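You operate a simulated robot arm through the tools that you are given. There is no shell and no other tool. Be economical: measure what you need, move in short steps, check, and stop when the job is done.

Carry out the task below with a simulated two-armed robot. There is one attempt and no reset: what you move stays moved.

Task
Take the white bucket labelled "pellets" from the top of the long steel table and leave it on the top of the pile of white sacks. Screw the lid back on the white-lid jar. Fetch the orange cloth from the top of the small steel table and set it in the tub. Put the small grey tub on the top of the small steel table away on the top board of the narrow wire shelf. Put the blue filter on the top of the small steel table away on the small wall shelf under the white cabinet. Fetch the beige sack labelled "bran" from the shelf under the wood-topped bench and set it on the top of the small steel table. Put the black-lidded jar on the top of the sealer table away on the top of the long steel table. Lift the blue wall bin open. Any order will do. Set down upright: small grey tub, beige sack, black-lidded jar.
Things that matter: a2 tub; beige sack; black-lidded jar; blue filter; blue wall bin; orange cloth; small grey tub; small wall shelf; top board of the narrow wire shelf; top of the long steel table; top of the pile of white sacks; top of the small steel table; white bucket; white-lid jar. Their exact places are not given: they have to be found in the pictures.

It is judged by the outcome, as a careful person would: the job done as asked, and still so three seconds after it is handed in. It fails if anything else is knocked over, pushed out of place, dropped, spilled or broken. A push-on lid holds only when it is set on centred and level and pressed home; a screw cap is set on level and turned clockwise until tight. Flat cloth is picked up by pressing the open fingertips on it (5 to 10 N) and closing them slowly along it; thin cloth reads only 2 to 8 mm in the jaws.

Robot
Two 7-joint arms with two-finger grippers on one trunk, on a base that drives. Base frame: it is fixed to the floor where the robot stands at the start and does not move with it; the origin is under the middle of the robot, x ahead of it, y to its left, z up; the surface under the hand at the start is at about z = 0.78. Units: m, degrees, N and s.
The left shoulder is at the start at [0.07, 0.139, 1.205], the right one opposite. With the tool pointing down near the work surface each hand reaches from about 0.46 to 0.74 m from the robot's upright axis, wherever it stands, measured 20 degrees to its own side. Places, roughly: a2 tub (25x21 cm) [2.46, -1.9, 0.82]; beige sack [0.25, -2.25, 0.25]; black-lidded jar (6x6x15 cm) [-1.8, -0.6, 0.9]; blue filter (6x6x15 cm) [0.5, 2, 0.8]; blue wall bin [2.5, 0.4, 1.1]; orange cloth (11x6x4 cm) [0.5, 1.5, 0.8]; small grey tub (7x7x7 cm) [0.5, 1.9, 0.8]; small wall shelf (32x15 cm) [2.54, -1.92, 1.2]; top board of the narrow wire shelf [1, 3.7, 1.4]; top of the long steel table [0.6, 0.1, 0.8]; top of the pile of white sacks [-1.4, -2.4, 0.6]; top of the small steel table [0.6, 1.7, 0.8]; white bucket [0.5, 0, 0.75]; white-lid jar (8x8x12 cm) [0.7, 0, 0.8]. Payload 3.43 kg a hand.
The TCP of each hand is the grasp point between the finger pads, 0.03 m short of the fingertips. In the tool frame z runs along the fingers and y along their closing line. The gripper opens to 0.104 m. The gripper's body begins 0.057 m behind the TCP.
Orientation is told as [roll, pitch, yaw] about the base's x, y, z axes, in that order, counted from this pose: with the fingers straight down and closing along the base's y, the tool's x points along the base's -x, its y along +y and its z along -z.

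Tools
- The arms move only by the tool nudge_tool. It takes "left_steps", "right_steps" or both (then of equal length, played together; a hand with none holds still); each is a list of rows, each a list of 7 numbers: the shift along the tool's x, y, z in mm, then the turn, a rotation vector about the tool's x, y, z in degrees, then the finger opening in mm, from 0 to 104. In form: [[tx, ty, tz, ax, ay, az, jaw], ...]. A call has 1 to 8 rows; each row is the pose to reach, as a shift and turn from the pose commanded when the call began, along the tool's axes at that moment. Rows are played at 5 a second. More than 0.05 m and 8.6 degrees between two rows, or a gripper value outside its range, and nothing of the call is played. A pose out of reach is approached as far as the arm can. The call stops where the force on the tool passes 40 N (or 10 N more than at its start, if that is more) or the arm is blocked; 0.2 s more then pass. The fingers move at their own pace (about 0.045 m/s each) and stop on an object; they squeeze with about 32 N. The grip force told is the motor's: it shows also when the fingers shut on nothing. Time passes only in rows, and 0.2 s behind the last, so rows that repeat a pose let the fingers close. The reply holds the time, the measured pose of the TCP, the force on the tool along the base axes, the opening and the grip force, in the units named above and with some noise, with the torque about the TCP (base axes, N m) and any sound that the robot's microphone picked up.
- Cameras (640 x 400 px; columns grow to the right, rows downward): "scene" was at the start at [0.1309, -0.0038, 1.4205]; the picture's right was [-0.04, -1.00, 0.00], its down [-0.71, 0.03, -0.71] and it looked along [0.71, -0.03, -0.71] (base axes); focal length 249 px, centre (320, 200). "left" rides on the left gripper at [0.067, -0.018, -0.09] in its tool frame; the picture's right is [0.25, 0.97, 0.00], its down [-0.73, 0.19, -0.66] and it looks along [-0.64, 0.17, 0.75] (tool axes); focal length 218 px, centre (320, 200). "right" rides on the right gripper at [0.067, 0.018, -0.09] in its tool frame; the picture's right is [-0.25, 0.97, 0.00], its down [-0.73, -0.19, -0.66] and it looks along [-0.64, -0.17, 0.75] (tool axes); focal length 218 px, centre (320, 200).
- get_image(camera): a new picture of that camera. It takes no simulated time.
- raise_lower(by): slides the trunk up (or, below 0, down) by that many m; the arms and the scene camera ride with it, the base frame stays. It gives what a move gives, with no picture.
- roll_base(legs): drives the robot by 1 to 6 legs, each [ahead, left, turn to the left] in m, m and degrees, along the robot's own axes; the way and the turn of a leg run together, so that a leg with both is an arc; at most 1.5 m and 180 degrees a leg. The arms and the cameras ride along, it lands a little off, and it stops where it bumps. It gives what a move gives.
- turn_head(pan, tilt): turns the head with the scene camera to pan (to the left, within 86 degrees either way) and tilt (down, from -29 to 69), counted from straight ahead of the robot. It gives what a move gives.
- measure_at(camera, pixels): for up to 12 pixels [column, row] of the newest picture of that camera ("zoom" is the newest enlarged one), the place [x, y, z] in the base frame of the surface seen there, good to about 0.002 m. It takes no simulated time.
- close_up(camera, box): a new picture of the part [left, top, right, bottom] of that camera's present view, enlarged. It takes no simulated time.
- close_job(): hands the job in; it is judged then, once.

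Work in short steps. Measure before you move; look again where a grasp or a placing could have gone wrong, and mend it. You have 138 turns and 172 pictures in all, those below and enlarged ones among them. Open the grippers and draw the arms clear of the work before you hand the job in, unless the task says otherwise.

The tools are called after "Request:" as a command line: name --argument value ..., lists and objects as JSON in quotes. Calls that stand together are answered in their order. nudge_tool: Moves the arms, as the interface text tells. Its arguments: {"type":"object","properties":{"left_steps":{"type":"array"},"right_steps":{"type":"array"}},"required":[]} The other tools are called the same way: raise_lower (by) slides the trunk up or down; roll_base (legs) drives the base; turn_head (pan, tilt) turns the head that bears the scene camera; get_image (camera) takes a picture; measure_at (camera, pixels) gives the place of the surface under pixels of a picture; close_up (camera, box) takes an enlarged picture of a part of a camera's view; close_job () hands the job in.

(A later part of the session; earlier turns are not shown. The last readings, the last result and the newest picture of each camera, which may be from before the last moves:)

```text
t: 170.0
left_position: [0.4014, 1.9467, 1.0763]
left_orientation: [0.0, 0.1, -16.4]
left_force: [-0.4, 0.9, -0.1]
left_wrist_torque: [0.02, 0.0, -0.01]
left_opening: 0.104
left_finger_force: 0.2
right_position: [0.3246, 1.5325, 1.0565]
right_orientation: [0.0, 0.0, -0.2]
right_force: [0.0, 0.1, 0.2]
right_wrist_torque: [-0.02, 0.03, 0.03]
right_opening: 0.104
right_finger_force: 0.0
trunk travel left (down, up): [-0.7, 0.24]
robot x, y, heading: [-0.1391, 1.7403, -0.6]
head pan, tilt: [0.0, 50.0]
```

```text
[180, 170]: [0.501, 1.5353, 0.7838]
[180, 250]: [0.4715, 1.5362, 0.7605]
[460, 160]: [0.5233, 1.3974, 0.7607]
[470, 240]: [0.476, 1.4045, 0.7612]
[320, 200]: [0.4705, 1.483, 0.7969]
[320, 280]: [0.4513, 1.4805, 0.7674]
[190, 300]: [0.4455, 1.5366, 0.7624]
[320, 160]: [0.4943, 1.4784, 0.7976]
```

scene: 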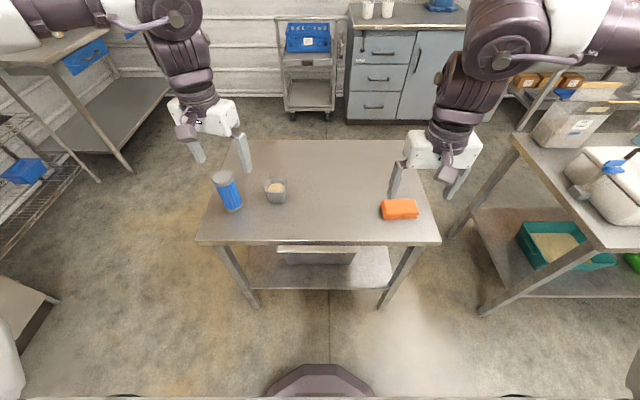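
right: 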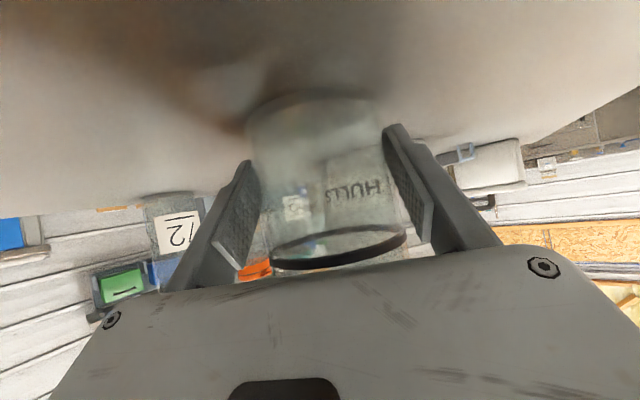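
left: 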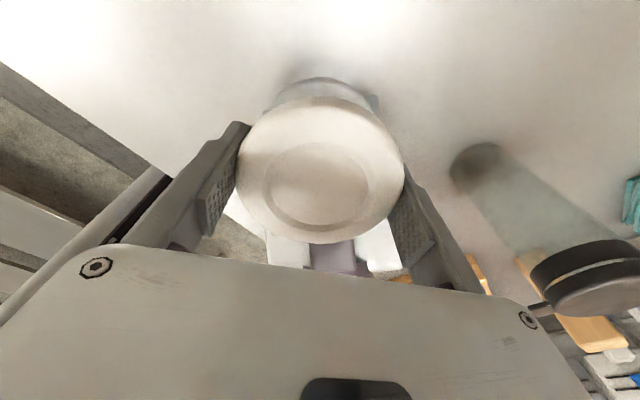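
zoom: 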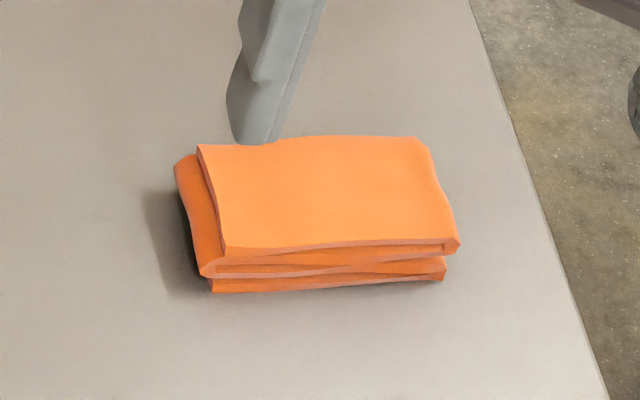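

Cloth stack: centre (0.478,1.481), 6 cm across x, 3.6 cm high on table z 0.761. Filter: centre (0.506,2.017), top 0.903. Right hand turns to close along x over the cloth; left moves back for a side grip of the filter.

Request:
nudge_tool --left_steps '[[9, 7, 0, 0, 0, -3, 104], [18, 14, 0, 0, 0, -6, 104], [27, 21, 0, 0, 0, -9, 104], [36, 28, 0, 0, 0, -12, 104], [45, 35, 0, 0, 0, -15, 104], [54, 42, 0, 0, 0, -16.4, 104], [62, 48, 0, 0, 0, -16.4, 104], [69, 53, 0, 0, 0, -16.4, 104]]' --right_steps '[[-20, -6, 0, 0, 0, -8.5, 104], [-40, -12, 0, 0, 0, -17, 104], [-60, -18, 0, 0, 0, -25.5, 104], [-80, -24, 10, 0, 0, -34, 104], [-100, -30, 20, 0, 0, -42.5, 104], [-120, -38, 40, 0, 0, -51, 104], [-140, -46, 70, 0, 0, -59.5, 104], [-153, -51, 100, 0, 0, -68, 104]]'

Request:
nudge_tool --left_steps '[[0, 0, 0, 0, -8.4, 0, 104], [0, 0, 0, 0, -16.8, 0, 104], [0, 0, 0, 0, -25, 0, 104], [0, 0, 0, 0, -33.5, 0, 104], [0, 0, 0, 0, -42, 0, 104], [0, 0, 0, 0, -50, 0, 104], [0, 0, 0, 0, -58.5, 0, 104], [0, 0, 0, 0, -67, 0, 104]]' --right_steps '[[0, 0, 10, 0, 0, -8, 104], [0, 0, 20, 0, 0, -16, 104], [0, 0, 40, 0, 0, -22, 104], [0, 0, 60, 0, 0, -22, 104], [0, 0, 60, 0, 0, -22, 104], [0, 0, 60, 0, 0, -22, 104], [0, 0, 60, 0, 0, -22, 104], [0, 0, 60, 0, 0, -22, 104]]'

Request:
get_image --camera "scene"

Request:
get_image --camera "right"

```text
t: 171.8
left_position: [0.3519, 2.0191, 1.0777]
left_orientation: [0.0, 0.2, -0.1]
left_force: [0.0, 0.2, -0.7]
left_wrist_torque: [-0.02, -0.02, 0.02]
left_opening: 0.1042
left_finger_force: 0.0
right_position: [0.4764, 1.4825, 0.9562]
right_orientation: [0.0, 0.1, 67.9]
right_force: [0.3, 0.2, 0.7]
right_wrist_torque: [-0.03, 0.01, 0.0]
right_opening: 0.1039
right_finger_force: 0.0
trunk travel left (down, up): [-0.7, 0.24]
robot x, y, heading: [-0.1398, 1.7385, -0.4]
head pan, tilt: [0.0, 50.0]
```

```text
t: 173.6
left_position: [0.3679, 2.0259, 1.0737]
left_orientation: [-0.7, -66.9, 0.6]
left_force: [0.6, 0.6, 0.1]
left_wrist_torque: [-0.03, -0.03, -0.07]
left_opening: 0.1041
left_finger_force: 0.0
left hand out of reach, approached as far as the arm can: row 6, 7, 8
right_position: [0.4762, 1.4836, 0.8977]
right_orientation: [0.1, 0.2, 89.8]
right_force: [-0.2, 0.7, 0.6]
right_wrist_torque: [-0.06, 0.03, 0.04]
right_opening: 0.1039
right_finger_force: 0.1
trunk travel left (down, up): [-0.7, 0.24]
robot x, y, heading: [-0.14, 1.7406, -0.4]
head pan, tilt: [0.0, 50.0]
```

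```text
95 pictures are left
```

scene: 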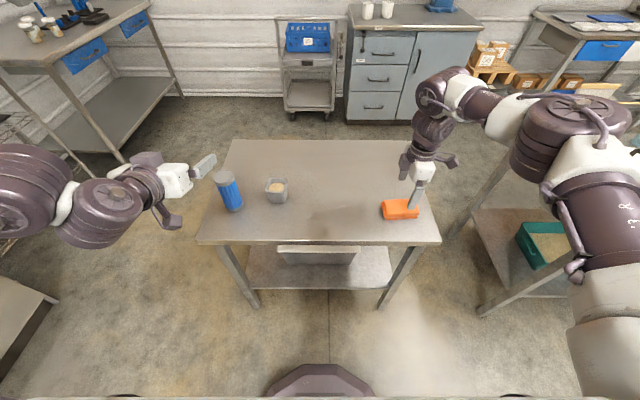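

```text
94 pictures are left
```

right: 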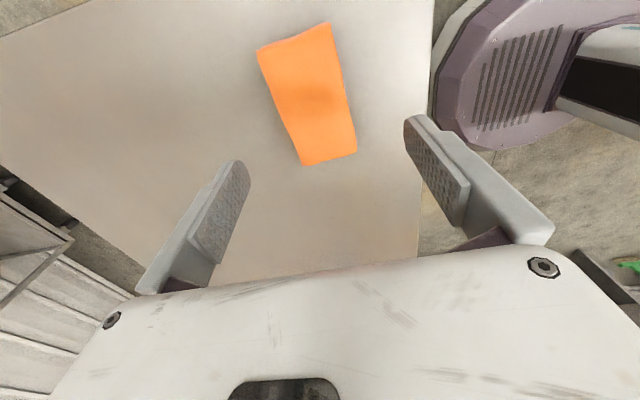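

Request:
measure_at --camera "right" --pixels '[[263, 52], [327, 29], [353, 150], [305, 161], [307, 98], [280, 100], [340, 95]]'

```text
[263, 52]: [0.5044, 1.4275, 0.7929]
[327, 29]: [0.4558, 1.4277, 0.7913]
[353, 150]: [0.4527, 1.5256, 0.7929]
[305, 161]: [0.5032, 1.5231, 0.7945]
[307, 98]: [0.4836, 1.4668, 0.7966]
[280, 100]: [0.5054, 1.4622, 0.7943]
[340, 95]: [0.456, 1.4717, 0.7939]
```

Cloth spans x 0.453–0.505, aligned. Right descends and grips; left approaches the filter along its tilted axis.

Request:
nudge_tool --left_steps '[[40, -3, 0, 0, 0, 0, 104], [80, -6, 0, 0, 0, 0, 104], [120, -9, 0, 0, 0, 0, 104], [159, -9, 0, 0, 0, 0, 104], [159, -9, 35, 0, 0, 0, 104], [159, -9, 70, 0, 0, 0, 104], [159, -9, 105, 0, 0, 0, 104], [159, -9, 140, 0, 0, 0, 104]]' --right_steps '[[6, -4, 35, 0, 0, 0, 104], [6, -4, 70, 0, 0, 0, 104], [6, -4, 100, 0, 0, 0, 104], [6, -4, 100, 0, 0, 0, 70], [6, -4, 100, 0, 0, 0, 50], [6, -4, 100, 0, 0, 0, 30], [6, -4, 100, 0, 0, 0, 20], [6, -4, 100, 0, 0, 0, 20]]'

Request:
get_image --camera "left"

Request:
close_up --camera "scene" --box '[150, 130, 450, 250]'

```text
t: 175.4
left_position: [0.4347, 2.0149, 0.8716]
left_orientation: [0.2, -66.7, -0.2]
left_force: [-0.1, -0.5, 0.0]
left_wrist_torque: [0.01, 0.03, 0.01]
left_opening: 0.1039
left_finger_force: 0.0
left hand out of reach, approached as far as the arm can: row 2, 3, 4
right_position: [0.4843, 1.4738, 0.7941]
right_orientation: [0.3, 0.0, 89.7]
right_force: [-0.2, -0.4, -0.3]
right_wrist_torque: [0.0, 0.03, 0.02]
right_opening: 0.0575
right_finger_force: 32.0
trunk travel left (down, up): [-0.7, 0.24]
robot x, y, heading: [-0.139, 1.7403, -0.3]
head pan, tilt: [0.0, 50.0]
```

```text
93 pictures are left
```

left: 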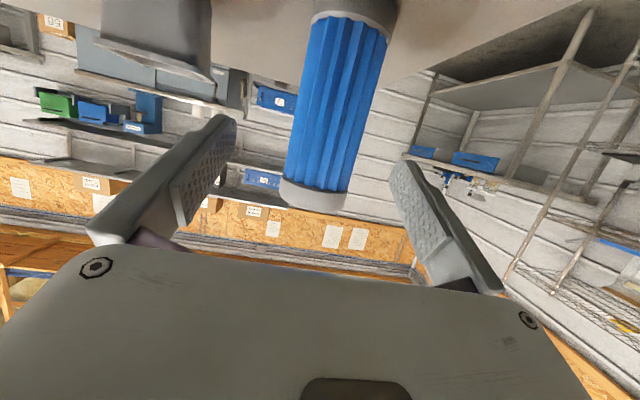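

```text
2.13 times, centred on (300, 190) of scene
```

zoom: 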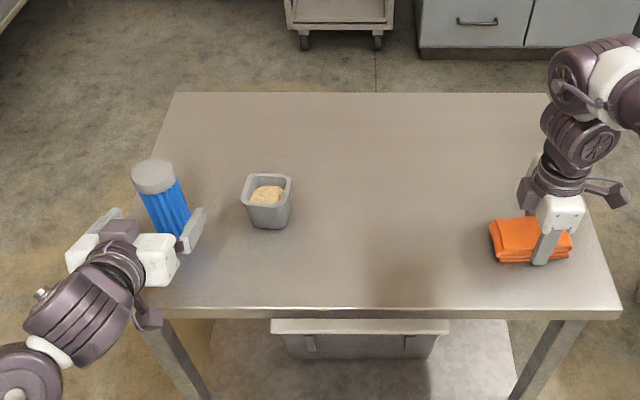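

Cloth is gripped (57 mm); filter is centred between the left fingers. Advance 70 mm, close on the filter, and lift the cloth.

Request:
nudge_tool --left_steps '[[0, 0, 25, 0, 0, 0, 104], [0, 0, 50, 0, 0, 0, 104], [0, 0, 70, 0, 0, 0, 104], [0, 0, 70, 0, 0, 0, 70], [0, 0, 70, 0, 0, 0, 30], [0, 0, 70, 0, 0, 0, 30], [0, 0, 70, 0, 0, 0, 30]]' --right_steps '[[0, 0, -10, 0, 0, 0, 20], [0, 0, -40, 0, 0, 0, 20], [0, 0, -80, 0, 0, 0, 20], [0, 0, -120, 0, 0, 0, 20], [0, 0, -160, 0, 0, 0, 20], [0, 0, -200, 0, 0, 0, 20], [0, 0, -220, 0, 0, 0, 20]]'

Request:
get_image --camera "scene"

```text
t: 177.0
left_position: [0.497, 2.0136, 0.8441]
left_orientation: [-0.1, -67.0, 0.0]
left_force: [0.2, 0.3, 0.9]
left_wrist_torque: [-0.08, 0.02, -0.03]
left_opening: 0.0566
left_finger_force: 32.2
right_position: [0.4783, 1.4755, 1.0175]
right_orientation: [0.2, 0.0, 89.8]
right_force: [-0.4, 0.1, -0.4]
right_wrist_torque: [0.01, -0.03, 0.0]
right_opening: 0.0575
right_finger_force: 31.4
trunk travel left (down, up): [-0.7, 0.24]
robot x, y, heading: [-0.1388, 1.739, -0.3]
head pan, tilt: [0.0, 50.0]
```

```text
91 pictures are left
```

scene: 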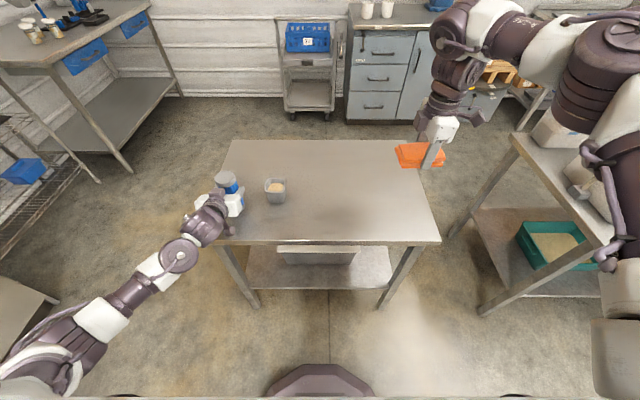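

Both held. Lift the filter, back off and strafe right down the aisle.

Request:
nudge_tool --left_steps '[[-18, 0, -8, 0, 0, 0, 30], [-50, 0, -22, 0, 0, 0, 30], [-90, 0, -40, 0, 0, 0, 30], [-130, 0, -57, 0, 0, 0, 30], [-165, 0, -75, 0, 0, 0, 30]]'

Request:
roll_base --legs '[[-0.28, 0, 0.3], [0, -1.5, 0], [0, -1.45, 0]]'

Request:
turn_head --pan -20 --tilt 15

Request:
get_image --camera "scene"

```text
t: 178.2
left_position: [0.4912, 2.0134, 1.0261]
left_orientation: [0.0, -66.9, 0.2]
left_force: [-0.1, 0.7, -1.2]
left_wrist_torque: [0.0, -0.01, 0.0]
left_opening: 0.0563
left_finger_force: 32.2
right_position: [0.4802, 1.4749, 1.016]
right_orientation: [0.1, 0.0, 89.7]
right_force: [-1.1, 0.1, -1.0]
right_wrist_torque: [0.01, 0.0, -0.01]
right_opening: 0.0572
right_finger_force: 31.6
trunk travel left (down, up): [-0.7, 0.24]
robot x, y, heading: [-0.1395, 1.7414, -0.5]
head pan, tilt: [0.0, 50.0]
```

```text
t: 194.0
left_position: [0.1378, -0.9716, 1.0254]
left_orientation: [0.0, -66.9, -1.7]
left_force: [0.2, -0.4, -1.6]
left_wrist_torque: [0.0, 0.03, -0.01]
left_opening: 0.0559
left_finger_force: 32.0
right_position: [0.1093, -1.5079, 1.0161]
right_orientation: [0.1, 0.0, 88.1]
right_force: [-0.2, 0.4, -0.5]
right_wrist_torque: [-0.05, 0.0, -0.01]
right_opening: 0.0568
right_finger_force: 32.4
trunk travel left (down, up): [-0.7, 0.24]
robot x, y, heading: [-0.5027, -1.2284, -1.8]
head pan, tilt: [0.0, 50.0]
```

```text
t: 195.0
left_position: [0.1366, -0.971, 1.0254]
left_orientation: [0.0, -66.8, -1.7]
left_force: [0.6, -0.4, -2.1]
left_wrist_torque: [0.0, 0.02, 0.02]
left_opening: 0.0554
left_finger_force: 32.4
right_position: [0.1088, -1.5092, 1.0166]
right_orientation: [0.2, 0.0, 88.1]
right_force: [0.5, 0.8, -0.9]
right_wrist_torque: [-0.02, -0.01, 0.0]
right_opening: 0.0568
right_finger_force: 31.7
trunk travel left (down, up): [-0.7, 0.24]
robot x, y, heading: [-0.5006, -1.2237, -2.0]
head pan, tilt: [-20.0, 15.0]
```

```text
90 pictures are left
```

scene: 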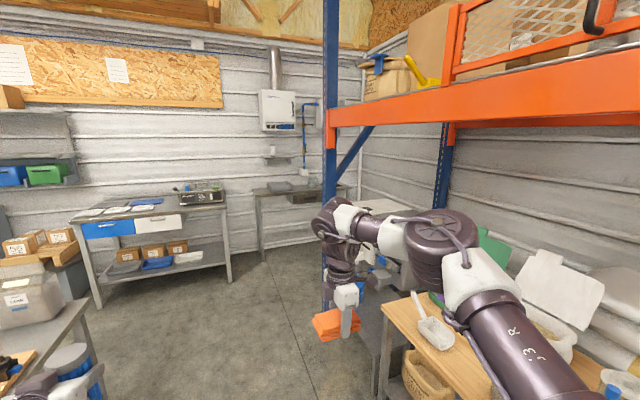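

Request:
close_up --camera "scene" --box '[230, 80, 350, 220]'

Request:
measure_at --camera "zoom" --pixels '[[270, 145], [270, 225], [250, 213], [190, 310], [260, 300], [120, 360], [300, 100], [420, 360]]'

```text
2.86 times, centred on (290, 150) of scene
```

zoom: 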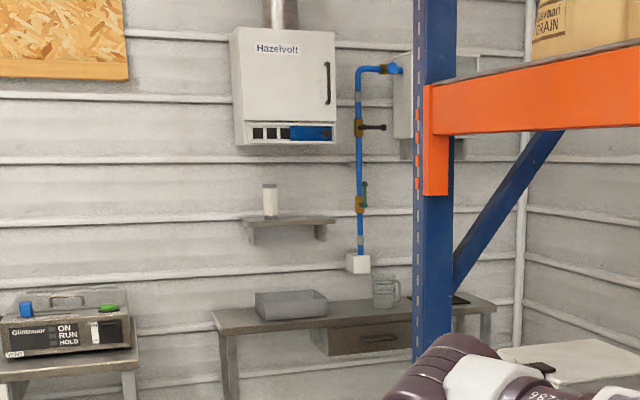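

```text
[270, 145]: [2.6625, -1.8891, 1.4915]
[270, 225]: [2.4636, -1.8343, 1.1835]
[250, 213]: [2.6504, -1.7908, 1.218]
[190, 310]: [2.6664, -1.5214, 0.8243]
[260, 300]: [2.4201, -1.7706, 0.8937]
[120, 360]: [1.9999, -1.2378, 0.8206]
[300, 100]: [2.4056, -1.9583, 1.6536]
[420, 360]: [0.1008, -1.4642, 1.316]
```

The small shelf (z≈1.2) holds a white filter on its left half; free space right. Check the rack post and gaps.

Request:
measure_at --camera "scene" --pixels '[[332, 100], [333, 180], [225, 280], [265, 255], [330, 285], [230, 215], [350, 190], [375, 330], [100, 305]]'

```text
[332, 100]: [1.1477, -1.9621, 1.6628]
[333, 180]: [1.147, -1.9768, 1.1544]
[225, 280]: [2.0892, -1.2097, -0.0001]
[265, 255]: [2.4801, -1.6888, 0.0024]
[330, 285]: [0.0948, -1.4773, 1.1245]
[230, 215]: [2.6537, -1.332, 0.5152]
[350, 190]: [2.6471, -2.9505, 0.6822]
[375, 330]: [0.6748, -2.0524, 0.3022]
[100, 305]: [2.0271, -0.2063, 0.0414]
```

Post at (1.15,−1.96), wall bench corner at about (2.05,−1.21). Thread between them to (1.6,−1.75).

Request:
roll_base --legs '[[1.0, 0, 2.0], [0.68, -0.17, 0], [0.42, -0.32, 0]]'

Request:
turn_head --pan -5 --tilt 20

Request:
get_image --camera "scene"

```text
t: 206.2
left_position: [2.2004, -1.4558, 1.0254]
left_orientation: [-0.1, -66.9, 0.4]
left_force: [1.4, 0.7, -1.5]
left_wrist_torque: [-0.01, 0.0, -0.02]
left_opening: 0.0553
left_finger_force: 32.0
right_position: [2.1936, -1.9941, 1.0162]
right_orientation: [0.0, 0.1, 90.3]
right_force: [-0.7, -0.8, -0.8]
right_wrist_torque: [0.0, 0.02, 0.0]
right_opening: 0.0567
right_finger_force: 32.4
trunk travel left (down, up): [-0.7, 0.24]
robot x, y, heading: [1.5692, -1.7389, 0.2]
head pan, tilt: [-20.0, 15.0]
```

```text
t: 207.0
left_position: [2.2015, -1.4565, 1.0259]
left_orientation: [0.0, -66.7, 0.5]
left_force: [0.4, 0.4, -0.9]
left_wrist_torque: [-0.02, -0.03, -0.01]
left_opening: 0.0553
left_finger_force: 31.7
right_position: [2.1944, -1.9938, 1.0147]
right_orientation: [0.1, 0.0, 90.5]
right_force: [-0.1, 0.2, -0.5]
right_wrist_torque: [0.02, 0.02, -0.04]
right_opening: 0.0569
right_finger_force: 32.2
trunk travel left (down, up): [-0.7, 0.24]
robot x, y, heading: [1.5726, -1.7382, -0.1]
head pan, tilt: [-5.0, 20.0]
```

```text
88 pictures are left
```

scene: 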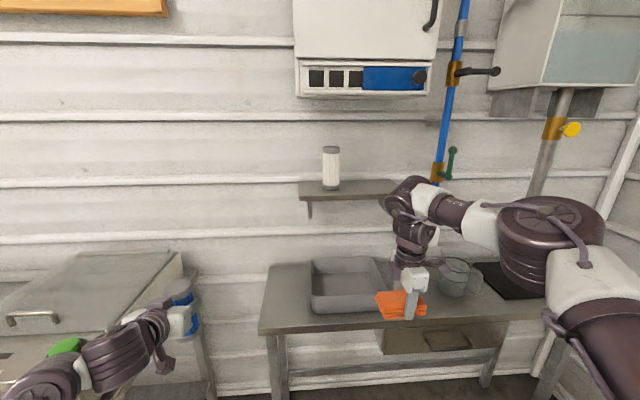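

Request:
measure_at --camera "scene" --pixels '[[305, 197], [345, 200], [395, 198], [330, 188], [370, 182], [315, 262], [318, 310], [385, 300], [345, 290], [375, 260], [455, 260], [330, 95]]'

Request:
measure_at --camera "scene" --pixels '[[265, 330], [345, 258], [350, 308], [332, 150], [450, 290], [425, 90], [430, 190], [390, 180], [440, 150], [180, 260], [140, 300]]'

```text
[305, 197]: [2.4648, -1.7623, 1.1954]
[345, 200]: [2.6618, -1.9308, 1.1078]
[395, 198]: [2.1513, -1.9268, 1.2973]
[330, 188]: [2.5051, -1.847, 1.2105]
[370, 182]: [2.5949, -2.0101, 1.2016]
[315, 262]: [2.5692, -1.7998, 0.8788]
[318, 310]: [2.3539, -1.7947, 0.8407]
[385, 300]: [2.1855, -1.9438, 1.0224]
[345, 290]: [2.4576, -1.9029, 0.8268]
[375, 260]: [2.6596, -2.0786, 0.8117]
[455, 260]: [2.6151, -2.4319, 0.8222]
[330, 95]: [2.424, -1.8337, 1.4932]
```

```text
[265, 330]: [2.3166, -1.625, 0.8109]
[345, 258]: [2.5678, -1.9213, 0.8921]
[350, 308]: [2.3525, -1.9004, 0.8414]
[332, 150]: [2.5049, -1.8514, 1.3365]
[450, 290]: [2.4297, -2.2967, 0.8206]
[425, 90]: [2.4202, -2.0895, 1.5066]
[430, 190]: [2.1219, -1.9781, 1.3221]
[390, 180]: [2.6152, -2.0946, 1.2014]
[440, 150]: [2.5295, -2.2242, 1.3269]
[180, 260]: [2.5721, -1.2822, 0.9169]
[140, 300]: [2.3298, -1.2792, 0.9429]
```

Shelf: front edge x 2.465, top 1.2015, y −1.76…−2.10, white filter at (2.515,−1.85), cabinet bottom 1.49. Tub interior ≈x 2.36–2.56, y −1.80…−2.03, floor 0.827. Drive nearer.

Request:
roll_base --legs '[[0.2, -0.11, 0]]'

Request:
turn_head --pan -5 --tilt 40

Request:
get_image --camera "scene"

```text
t: 208.7
left_position: [2.4015, -1.5592, 1.0255]
left_orientation: [0.0, -66.9, 0.8]
left_force: [-0.1, -0.1, -1.8]
left_wrist_torque: [0.0, -0.02, -0.01]
left_opening: 0.0553
left_finger_force: 32.3
right_position: [2.3971, -2.0971, 1.0164]
right_orientation: [0.1, 0.1, 90.7]
right_force: [-0.2, -0.3, -1.2]
right_wrist_torque: [-0.01, 0.0, -0.01]
right_opening: 0.0572
right_finger_force: 32.1
trunk travel left (down, up): [-0.7, 0.24]
robot x, y, heading: [1.7735, -1.8424, 0.6]
head pan, tilt: [-5.0, 20.0]
```

```text
t: 209.6
left_position: [2.4016, -1.5594, 1.0244]
left_orientation: [-0.1, -66.8, 0.8]
left_force: [0.5, -0.6, -1.4]
left_wrist_torque: [-0.01, -0.02, 0.01]
left_opening: 0.0553
left_finger_force: 31.9
right_position: [2.3974, -2.0984, 1.0165]
right_orientation: [0.1, 0.0, 90.7]
right_force: [-0.8, 0.1, 0.3]
right_wrist_torque: [0.0, -0.02, -0.01]
right_opening: 0.0568
right_finger_force: 31.9
trunk travel left (down, up): [-0.7, 0.24]
robot x, y, heading: [1.7747, -1.8407, 0.5]
head pan, tilt: [-5.0, 40.0]
```

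```text
87 pictures are left
```

scene: 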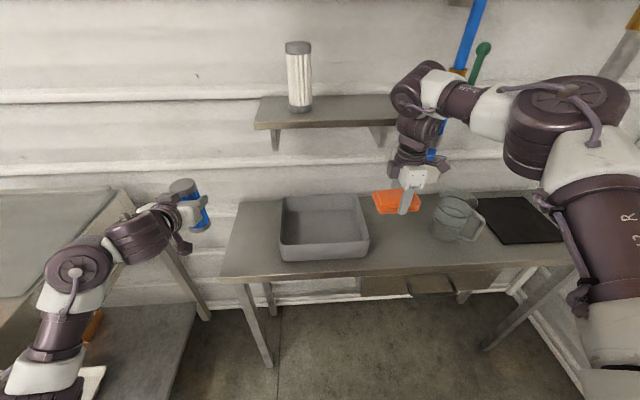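

Request:
measure_at --camera "scene" --pixels '[[412, 95], [430, 75], [418, 130], [410, 155], [440, 95], [395, 95], [412, 180], [320, 220], [285, 225], [365, 225], [325, 240], [325, 198]]'

```text
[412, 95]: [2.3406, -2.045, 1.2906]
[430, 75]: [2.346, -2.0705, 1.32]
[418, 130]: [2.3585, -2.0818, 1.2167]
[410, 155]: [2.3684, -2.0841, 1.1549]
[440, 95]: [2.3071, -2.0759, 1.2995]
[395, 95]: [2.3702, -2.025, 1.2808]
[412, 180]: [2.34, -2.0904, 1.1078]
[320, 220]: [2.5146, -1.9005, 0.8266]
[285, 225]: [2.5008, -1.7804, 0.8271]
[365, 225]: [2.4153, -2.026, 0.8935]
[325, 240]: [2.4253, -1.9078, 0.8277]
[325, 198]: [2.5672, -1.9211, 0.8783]
```

I'll tilt the right hand 35° forward so its wrist stays clear of the shelf, then lower the cloth into the tub.

Request:
nudge_tool --right_steps '[[-20, 25, 0, 0, 0, 0, 20], [-55, 50, 10, 7, 0, 0, 20], [-90, 50, 20, 14, 0, 0, 20], [-125, 50, 30, 21, 0, 0, 20], [-160, 50, 40, 28, 0, 0, 20], [-188, 50, 40, 35, 0, 0, 20]]'

Request:
nudge_tool --right_steps '[[0, -44, 0, 0, 0, 0, 20], [0, -44, 35, 0, 0, 0, 20], [0, -44, 70, 0, 0, 0, 20], [0, -44, 105, 0, 0, 0, 20]]'

Request:
get_image --camera "scene"

```text
t: 211.0
left_position: [2.4013, -1.5594, 1.0253]
left_orientation: [-0.2, -66.7, 0.9]
left_force: [-0.3, 0.2, -1.4]
left_wrist_torque: [-0.04, 0.01, 0.0]
left_opening: 0.0555
left_finger_force: 32.4
right_position: [2.3456, -1.9085, 0.9775]
right_orientation: [-35.0, 0.0, 90.7]
right_force: [-0.9, 1.1, 0.0]
right_wrist_torque: [0.0, -0.04, -0.04]
right_opening: 0.0569
right_finger_force: 31.9
trunk travel left (down, up): [-0.7, 0.24]
robot x, y, heading: [1.7736, -1.8406, 0.3]
head pan, tilt: [-5.0, 40.0]
```

```text
t: 212.0
left_position: [2.403, -1.5588, 1.0242]
left_orientation: [0.1, -66.9, 0.9]
left_force: [0.7, 0.8, -1.5]
left_wrist_torque: [0.03, 0.03, -0.02]
left_opening: 0.0555
left_finger_force: 32.0
right_position: [2.4417, -1.911, 0.9146]
right_orientation: [-34.9, 0.0, 90.6]
right_force: [0.0, -0.2, -1.5]
right_wrist_torque: [-0.04, 0.01, 0.01]
right_opening: 0.057
right_finger_force: 33.0
trunk travel left (down, up): [-0.7, 0.24]
robot x, y, heading: [1.7696, -1.8442, 0.6]
head pan, tilt: [-5.0, 40.0]
```

```text
86 pictures are left
```

scene: 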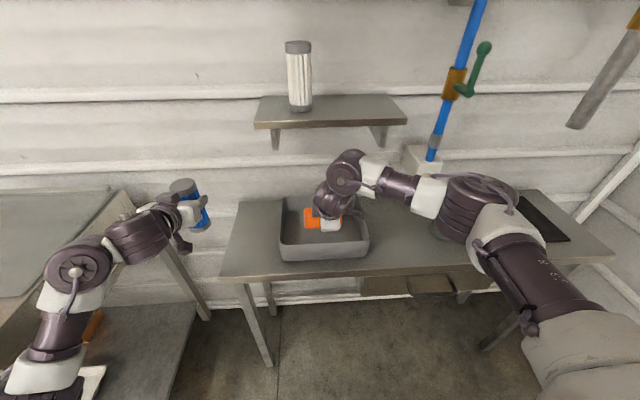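

Advance the last 33 mm, open, withdraw.

Request:
nudge_tool --right_steps '[[0, 0, 15, 0, 0, 0, 20], [0, 0, 28, 0, 0, 0, 20], [0, 0, 33, 0, 0, 0, 20], [0, 0, 30, 0, 0, 0, 80], [0, 0, 25, 0, 0, 0, 90], [0, 0, -15, 0, 0, 0, 90], [0, 0, -60, 0, 0, 0, 90], [0, 0, -105, 0, 0, 0, 90]]'

Request:
get_image --camera "scene"

```text
t: 213.8
left_position: [2.4012, -1.5597, 1.0265]
left_orientation: [0.0, -67.1, 0.9]
left_force: [-0.2, 0.3, -0.8]
left_wrist_torque: [-0.03, 0.01, -0.01]
left_opening: 0.0555
left_finger_force: 32.0
right_position: [2.378, -1.909, 1.0017]
right_orientation: [-34.8, 0.1, 90.7]
right_force: [-0.5, -0.3, 0.2]
right_wrist_torque: [0.02, -0.01, -0.04]
right_opening: 0.0902
right_finger_force: 0.0
trunk travel left (down, up): [-0.7, 0.24]
robot x, y, heading: [1.7772, -1.8411, 0.3]
head pan, tilt: [-5.0, 40.0]
```

```text
85 pictures are left
```

scene: 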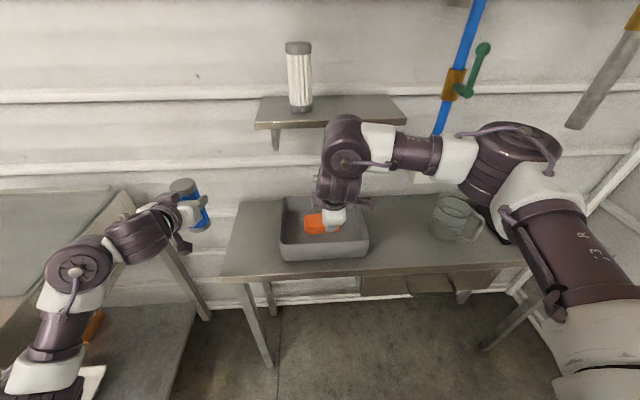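

Cloth lies in the tub. Withdraw the right hand back and to the right, untilting, then look.

Request:
nudge_tool --right_steps '[[0, 40, -28, 0, 0, 0, 104], [0, 80, -56, 0, 0, 0, 104], [0, 120, -84, 0, 0, 0, 104], [45, 120, -84, -7, 0, 0, 104], [90, 120, -84, -14, 0, 0, 104], [135, 120, -84, -21, 0, 0, 104], [180, 120, -84, -28, 0, 0, 104], [220, 120, -84, -35, 0, 0, 104]]'

Request:
get_image --camera "scene"

Request:
measure_at --camera "scene" --pixels '[[190, 182], [298, 45], [300, 107], [370, 105], [330, 105], [400, 118], [185, 190], [260, 120], [320, 220]]'

```text
t: 215.6
left_position: [2.4021, -1.5599, 1.0267]
left_orientation: [-0.1, -66.9, 0.8]
left_force: [0.3, -0.2, -1.1]
left_wrist_torque: [-0.01, 0.03, -0.02]
left_opening: 0.0555
left_finger_force: 32.4
right_position: [2.2364, -2.1327, 1.005]
right_orientation: [0.1, -0.1, 90.7]
right_force: [-0.2, 0.1, -0.2]
right_wrist_torque: [0.01, -0.02, 0.02]
right_opening: 0.1041
right_finger_force: 0.0
trunk travel left (down, up): [-0.7, 0.24]
robot x, y, heading: [1.7746, -1.8431, 0.3]
head pan, tilt: [-5.0, 40.0]
```

```text
84 pictures are left
```

scene: 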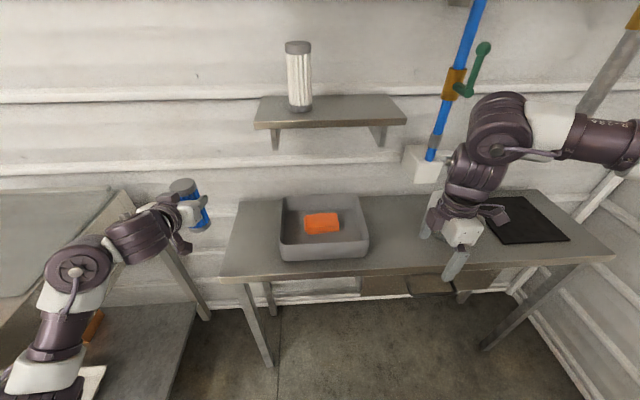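

```text
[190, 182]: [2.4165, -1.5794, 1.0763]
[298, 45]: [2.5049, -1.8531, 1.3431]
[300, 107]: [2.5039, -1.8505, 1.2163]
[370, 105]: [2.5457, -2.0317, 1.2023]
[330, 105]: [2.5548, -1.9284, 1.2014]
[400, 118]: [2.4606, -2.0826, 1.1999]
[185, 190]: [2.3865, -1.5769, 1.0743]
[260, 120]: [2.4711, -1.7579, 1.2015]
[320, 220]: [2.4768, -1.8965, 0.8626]
```

Cloth is in the tub. Raise the trunk 0.24 and carry the filter up and across in front of the shelf.

Request:
raise_lower --by 0.235

Request:
nudge_tool --left_steps '[[-3, 0, -40, 0, 0, 0, 30], [-7, 0, -80, 0, 0, 0, 30], [-7, -30, -111, 0, 0, 0, 30], [-7, -75, -111, 0, 0, 0, 30], [-7, -120, -111, 0, 0, 0, 30], [-7, -165, -111, 0, 0, 0, 30], [-7, -210, -111, 0, 0, 0, 30]]'

Request:
nudge_tool --left_steps '[[0, -45, 0, 0, 0, 0, 30], [0, -90, 0, 0, 0, 0, 30], [0, -135, 0, 0, 0, 0, 30], [0, -180, 0, 0, 0, 0, 30], [0, -213, 0, 0, 0, 0, 30]]'

Request:
get_image --camera "scene"

```text
t: 218.0
left_position: [2.4025, -1.5593, 1.2598]
left_orientation: [0.1, -66.7, 0.8]
left_force: [0.4, -0.6, -1.8]
left_wrist_torque: [-0.04, 0.03, -0.01]
left_opening: 0.0556
left_finger_force: 31.8
right_position: [2.236, -2.1329, 1.2411]
right_orientation: [0.1, 0.1, 90.7]
right_force: [-0.3, 0.0, 0.2]
right_wrist_torque: [0.0, 0.01, 0.06]
right_opening: 0.1042
right_finger_force: 0.0
trunk travel left (down, up): [-0.935, 0.005]
robot x, y, heading: [1.7699, -1.8422, 0.5]
head pan, tilt: [-5.0, 40.0]
```

```text
t: 219.6
left_position: [2.4013, -1.7322, 1.2857]
left_orientation: [0.2, -66.8, -0.1]
left_force: [0.0, -0.3, -1.2]
left_wrist_torque: [0.0, 0.02, 0.09]
left_opening: 0.0554
left_finger_force: 32.3
left hand out of reach, approached as far as the arm can: row 3, 4, 5, 6, 7
right_position: [2.2391, -2.1378, 1.2384]
right_orientation: [0.2, -0.2, 90.8]
right_force: [0.8, -1.1, -0.7]
right_wrist_torque: [0.04, 0.01, -0.03]
right_opening: 0.1042
right_finger_force: 0.1
trunk travel left (down, up): [-0.935, 0.005]
robot x, y, heading: [1.7775, -1.8431, 0.5]
head pan, tilt: [-5.0, 40.0]
```

```text
t: 220.8
left_position: [2.4142, -1.9502, 1.2794]
left_orientation: [0.3, -66.9, 0.4]
left_force: [-0.6, 0.1, -1.9]
left_wrist_torque: [-0.03, 0.02, -0.01]
left_opening: 0.0556
left_finger_force: 32.4
left hand out of reach, approached as far as the arm can: row 1, 2, 3, 4, 5
right_position: [2.2361, -2.1332, 1.2391]
right_orientation: [0.2, -0.1, 90.7]
right_force: [0.0, 0.1, 0.1]
right_wrist_torque: [0.04, -0.01, -0.01]
right_opening: 0.104
right_finger_force: 0.1
trunk travel left (down, up): [-0.935, 0.005]
robot x, y, heading: [1.7765, -1.8421, 0.5]
head pan, tilt: [-5.0, 40.0]
```

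```text
83 pictures are left
```

scene: 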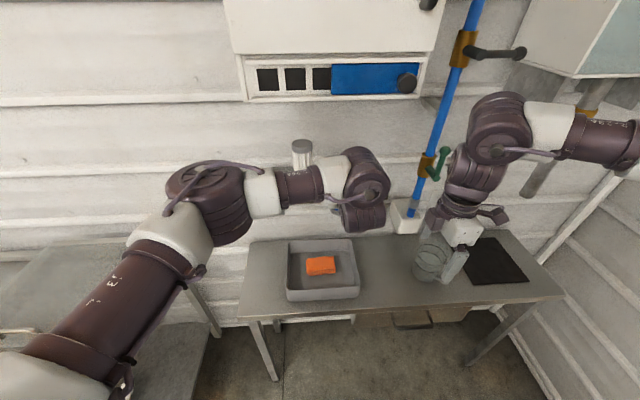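

The arm was too folded; filter is just in front of the shelf edge. Back the base 0.15 m, raise the hand, and look.

Request:
roll_base --legs '[[-0.15, -0.03, 0]]'

Request:
nudge_tool --left_steps '[[-30, 0, -10, 0, 0, 0, 30], [-46, 0, -20, 0, 0, 0, 30], [-46, 0, -20, 0, 0, 0, 30]]'

Request:
turn_head --pan -8 --tilt 25

Request:
get_image --camera "scene"

Request:
get_image --camera "left"

```text
t: 222.2
left_position: [2.2702, -1.9769, 1.277]
left_orientation: [0.0, -66.7, 0.8]
left_force: [0.3, 0.7, -2.8]
left_wrist_torque: [-0.02, 0.05, 0.02]
left_opening: 0.0553
left_finger_force: 31.9
right_position: [2.0899, -2.1629, 1.2384]
right_orientation: [0.2, 0.0, 90.6]
right_force: [-0.3, -0.9, 0.0]
right_wrist_torque: [0.0, 0.04, 0.01]
right_opening: 0.1039
right_finger_force: 0.0
trunk travel left (down, up): [-0.935, 0.005]
robot x, y, heading: [1.6254, -1.8716, 0.4]
head pan, tilt: [-5.0, 40.0]
```

```text
t: 223.0
left_position: [2.2771, -1.9775, 1.3277]
left_orientation: [0.0, -66.8, 0.8]
left_force: [-0.3, 0.4, -2.2]
left_wrist_torque: [0.02, 0.0, 0.02]
left_opening: 0.0555
left_finger_force: 31.8
left hand out of reach, approached as far as the arm can: row 1, 2, 3
right_position: [2.0875, -2.163, 1.2406]
right_orientation: [0.1, 0.1, 90.7]
right_force: [0.1, 0.4, 0.2]
right_wrist_torque: [0.01, -0.02, 0.01]
right_opening: 0.1041
right_finger_force: 0.1
trunk travel left (down, up): [-0.935, 0.005]
robot x, y, heading: [1.6298, -1.8717, 0.7]
head pan, tilt: [-5.0, 40.0]
```

```text
t: 223.8
left_position: [2.2774, -1.9791, 1.3261]
left_orientation: [0.0, -66.8, 0.8]
left_force: [-0.8, -0.2, -1.9]
left_wrist_torque: [-0.03, -0.01, 0.04]
left_opening: 0.0555
left_finger_force: 32.4
right_position: [2.0871, -2.1632, 1.24]
right_orientation: [0.1, -0.1, 90.7]
right_force: [-0.6, 0.3, -0.4]
right_wrist_torque: [-0.01, 0.02, 0.0]
right_opening: 0.1038
right_finger_force: 0.1
trunk travel left (down, up): [-0.935, 0.005]
robot x, y, heading: [1.6246, -1.8748, 0.5]
head pan, tilt: [-8.0, 25.0]
```

```text
82 pictures are left
```

scene: 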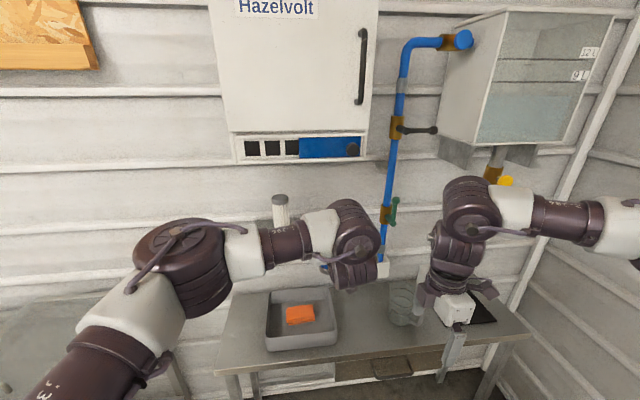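

```text
81 pictures are left
```

left: 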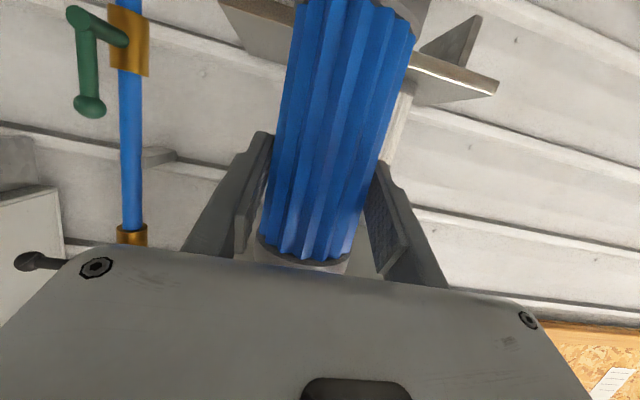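

Filter is upright, bottom ~4 cm above shelf level. Move forward 0.25 m over the shelf.

Request:
nudge_tool --left_steps '[[-16, -1, 38, 0, 0, 0, 30], [-32, -2, 76, 0, 0, 0, 30], [-48, -3, 114, 0, 0, 0, 30], [-65, -4, 152, 0, 0, 0, 30], [-81, -5, 190, 0, 0, 0, 30], [-97, -6, 229, 0, 0, 0, 30], [-97, -6, 229, 0, 0, 0, 30]]'

Request:
get_image --camera "scene"

Request:
get_image --camera "left"

```text
t: 225.4
left_position: [2.4545, -1.9702, 1.3309]
left_orientation: [0.1, -66.8, 0.7]
left_force: [-0.9, 1.5, -2.0]
left_wrist_torque: [0.01, 0.01, -0.02]
left_opening: 0.0555
left_finger_force: 32.1
left hand out of reach, approached as far as the arm can: row 5, 6, 7
right_position: [2.0885, -2.1635, 1.239]
right_orientation: [0.0, 0.1, 90.7]
right_force: [-1.0, 0.2, -0.1]
right_wrist_torque: [0.01, 0.01, -0.01]
right_opening: 0.1042
right_finger_force: 0.1
trunk travel left (down, up): [-0.935, 0.005]
robot x, y, heading: [1.6293, -1.8724, 0.7]
head pan, tilt: [-8.0, 25.0]
```

```text
80 pictures are left
```

scene: 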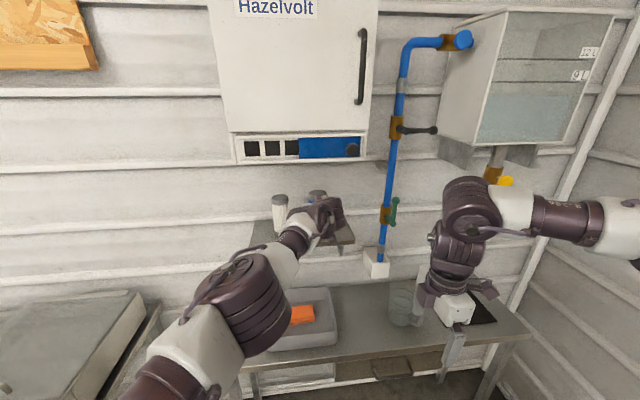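

```text
79 pictures are left
```

left: 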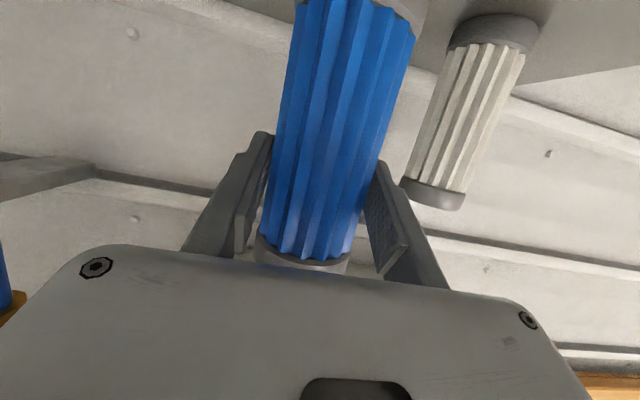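

Reach limit at x 2.455; drive the base ahead 0.075.

Request:
roll_base --legs '[[0.075, -0.015, 0]]'

Request:
get_image --camera "left"

Request:
close_up --camera "scene" --box '[220, 150, 380, 270]'

```text
t: 226.4
left_position: [2.5174, -1.9834, 1.3384]
left_orientation: [-0.4, -67.5, 1.2]
left_force: [-1.6, -0.5, -0.5]
left_wrist_torque: [-0.04, 0.03, 0.0]
left_opening: 0.0554
left_finger_force: 32.3
right_position: [2.1527, -2.1743, 1.245]
right_orientation: [-0.4, 0.1, 90.8]
right_force: [-2.0, -0.5, 0.4]
right_wrist_torque: [-0.01, -0.1, 0.0]
right_opening: 0.1041
right_finger_force: 0.1
trunk travel left (down, up): [-0.935, 0.005]
robot x, y, heading: [1.6999, -1.888, 0.4]
head pan, tilt: [-8.0, 25.0]
```

```text
78 pictures are left
```

left: 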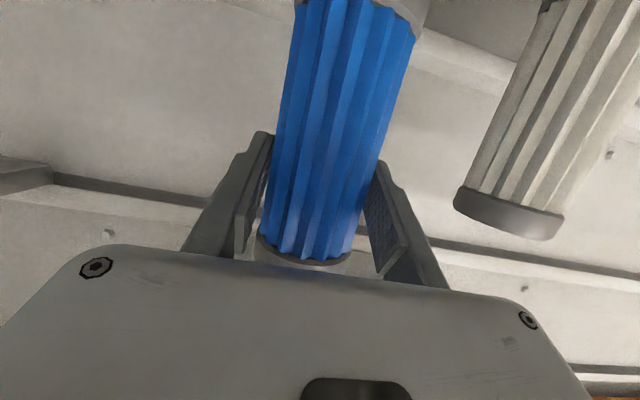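

```text
3.33 times, centred on (300, 210) of scene
```

zoom: 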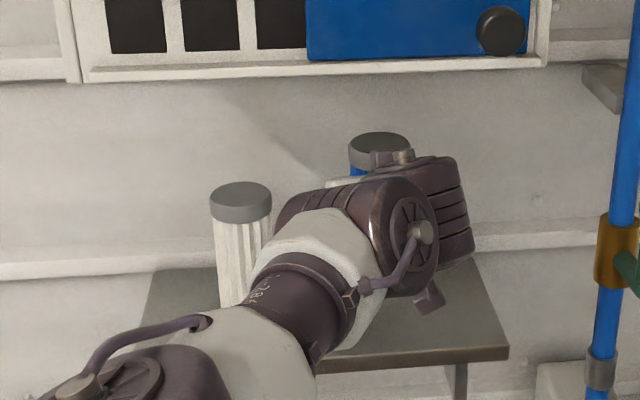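

Positioned over the free part. Lower ~50 mm to contact.

Request:
nudge_tool --left_steps '[[18, 0, 8, 0, 0, 0, 30], [32, 0, 14, 0, 0, 0, 30], [40, 0, 17, 0, 0, 0, 30], [44, 0, 19, 0, 0, 0, 30], [47, 0, 20, 0, 0, 0, 30], [50, 0, 21, 0, 0, 0, 30], [53, 0, 22, 0, 0, 0, 30]]'

```text
t: 228.0
left_position: [2.5222, -1.9844, 1.2892]
left_orientation: [-0.4, -67.4, 1.2]
left_force: [1.4, 0.3, 23.6]
left_wrist_torque: [0.04, -0.34, -0.02]
left_opening: 0.0557
left_finger_force: 31.9
left hand out of reach, approached as far as the arm can: row 2, 3, 4, 5, 6, 7
right_position: [2.1573, -2.1761, 1.2421]
right_orientation: [-0.1, 0.0, 90.8]
right_force: [-0.1, -0.6, -0.5]
right_wrist_torque: [-0.02, 0.01, 0.01]
right_opening: 0.1042
right_finger_force: 0.1
trunk travel left (down, up): [-0.935, 0.005]
robot x, y, heading: [1.6992, -1.8866, 0.2]
head pan, tilt: [-8.0, 25.0]
```

Contact (24 N). Ease, open, and withdraw straight back along the fingers.

Request:
nudge_tool --left_steps '[[-2, 0, 0, 0, 0, 0, 70], [-2, 0, 0, 0, 0, 0, 104], [-2, 0, 0, 0, 0, 0, 104], [-2, 0, -35, 0, 0, 0, 104], [-2, 0, -75, 0, 0, 0, 104], [-2, 0, -115, 0, 0, 0, 104], [-2, 0, -155, 0, 0, 0, 104]]'

Request:
get_image --camera "left"

Request:
get_image --camera "scene"

```text
t: 229.6
left_position: [2.3823, -1.9867, 1.3468]
left_orientation: [0.0, -66.8, 0.9]
left_force: [0.1, 0.2, -0.8]
left_wrist_torque: [0.04, 0.0, -0.04]
left_opening: 0.1043
left_finger_force: 0.0
right_position: [2.162, -2.1766, 1.2404]
right_orientation: [0.2, 0.0, 90.9]
right_force: [-0.7, 0.2, -0.3]
right_wrist_torque: [-0.04, -0.01, 0.03]
right_opening: 0.1041
right_finger_force: 0.0
trunk travel left (down, up): [-0.935, 0.005]
robot x, y, heading: [1.7031, -1.8886, 0.3]
head pan, tilt: [-8.0, 25.0]
```

```text
76 pictures are left
```

left: 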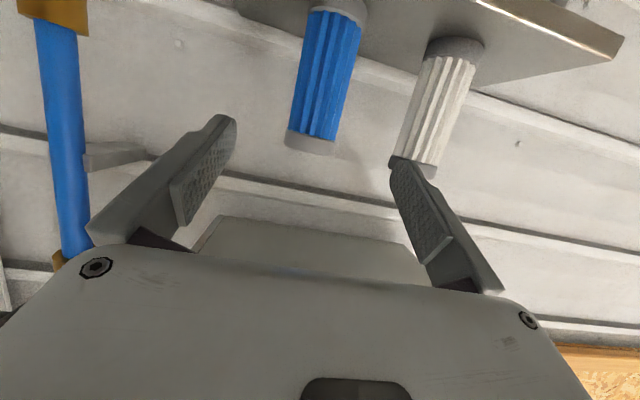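

```text
75 pictures are left
```

scene: 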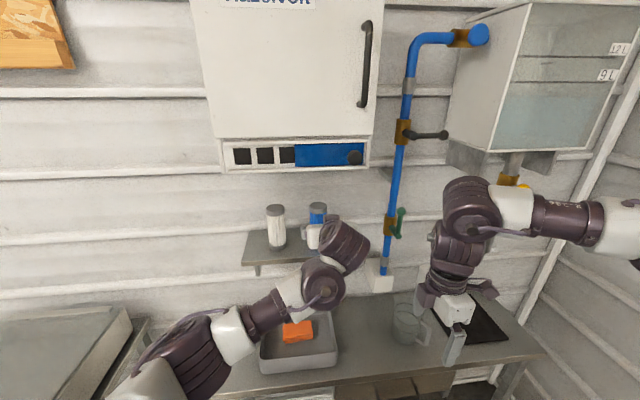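

Both filters stand on the shelf, cloth in tub. Now drive to the blue wall bin area near (2.5,0.4).

Request:
roll_base --legs '[[-0.15, 0.2, 0], [-0.25, 0.3, 0], [0, 1.0, 0], [0, 0.7, 0]]'

Request:
turn_head --pan 5 --tilt 20

Request:
get_image --camera "scene"

```text
t: 241.7
left_position: [1.9963, 0.1767, 1.3461]
left_orientation: [0.1, -66.9, -0.9]
left_force: [0.3, -0.5, 0.3]
left_wrist_torque: [0.0, 0.0, 0.0]
left_opening: 0.1041
left_finger_force: 0.0
right_position: [1.7706, -0.0075, 1.2395]
right_orientation: [0.1, -0.1, 89.3]
right_force: [0.1, 0.3, -0.2]
right_wrist_torque: [0.0, 0.0, -0.02]
right_opening: 0.1041
right_finger_force: 0.1
trunk travel left (down, up): [-0.935, 0.005]
robot x, y, heading: [1.3153, 0.2975, -1.0]
head pan, tilt: [-8.0, 25.0]
```

```text
t: 242.4
left_position: [1.9981, 0.177, 1.346]
left_orientation: [0.0, -66.9, -0.6]
left_force: [0.1, 0.1, 0.5]
left_wrist_torque: [0.01, 0.01, -0.01]
left_opening: 0.1042
left_finger_force: 0.1
right_position: [1.771, -0.0063, 1.2401]
right_orientation: [0.1, -0.1, 89.4]
right_force: [-0.7, 0.6, -0.7]
right_wrist_torque: [0.0, 0.06, 0.03]
right_opening: 0.1039
right_finger_force: 0.0
trunk travel left (down, up): [-0.935, 0.005]
robot x, y, heading: [1.3169, 0.2968, -1.1]
head pan, tilt: [5.0, 20.0]
```

```text
74 pictures are left
```

scene: 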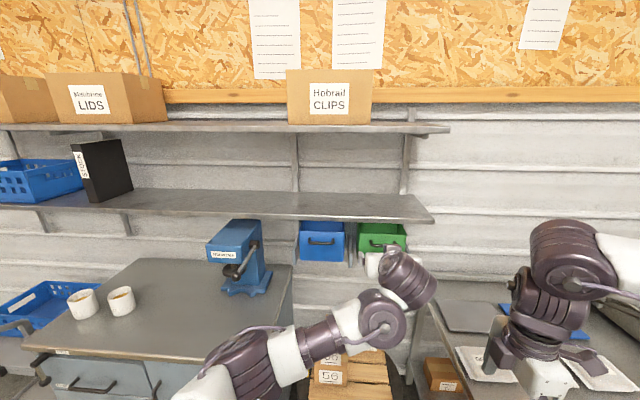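

Request:
close_up --camera "scene" --box '[280, 200, 430, 290]'

Request:
measure_at --camera "zoom" --pixels '[[175, 165], [110, 165], [240, 165], [175, 100], [175, 250], [90, 100], [260, 100], [175, 175], [200, 60], [400, 110], [95, 230], [420, 190]]'

```text
4.27 times, centred on (355, 245) of scene
```

zoom: 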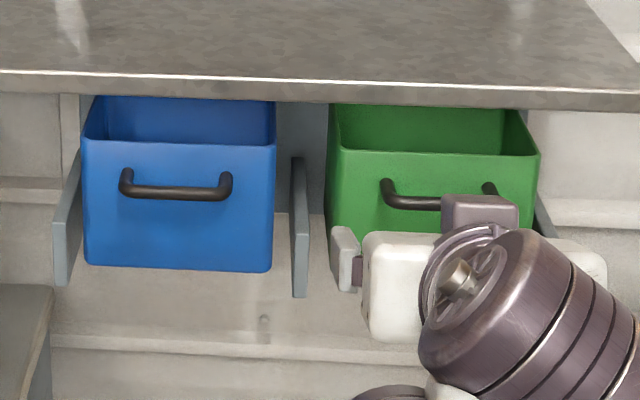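

```text
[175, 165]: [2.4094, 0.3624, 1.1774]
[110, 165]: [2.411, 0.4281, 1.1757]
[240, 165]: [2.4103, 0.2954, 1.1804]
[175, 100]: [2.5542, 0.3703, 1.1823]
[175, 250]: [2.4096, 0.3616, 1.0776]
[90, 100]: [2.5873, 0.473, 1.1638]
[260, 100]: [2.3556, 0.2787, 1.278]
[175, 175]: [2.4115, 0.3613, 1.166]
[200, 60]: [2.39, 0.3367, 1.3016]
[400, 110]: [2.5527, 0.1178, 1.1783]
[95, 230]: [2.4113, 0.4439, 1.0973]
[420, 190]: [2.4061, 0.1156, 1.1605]
```

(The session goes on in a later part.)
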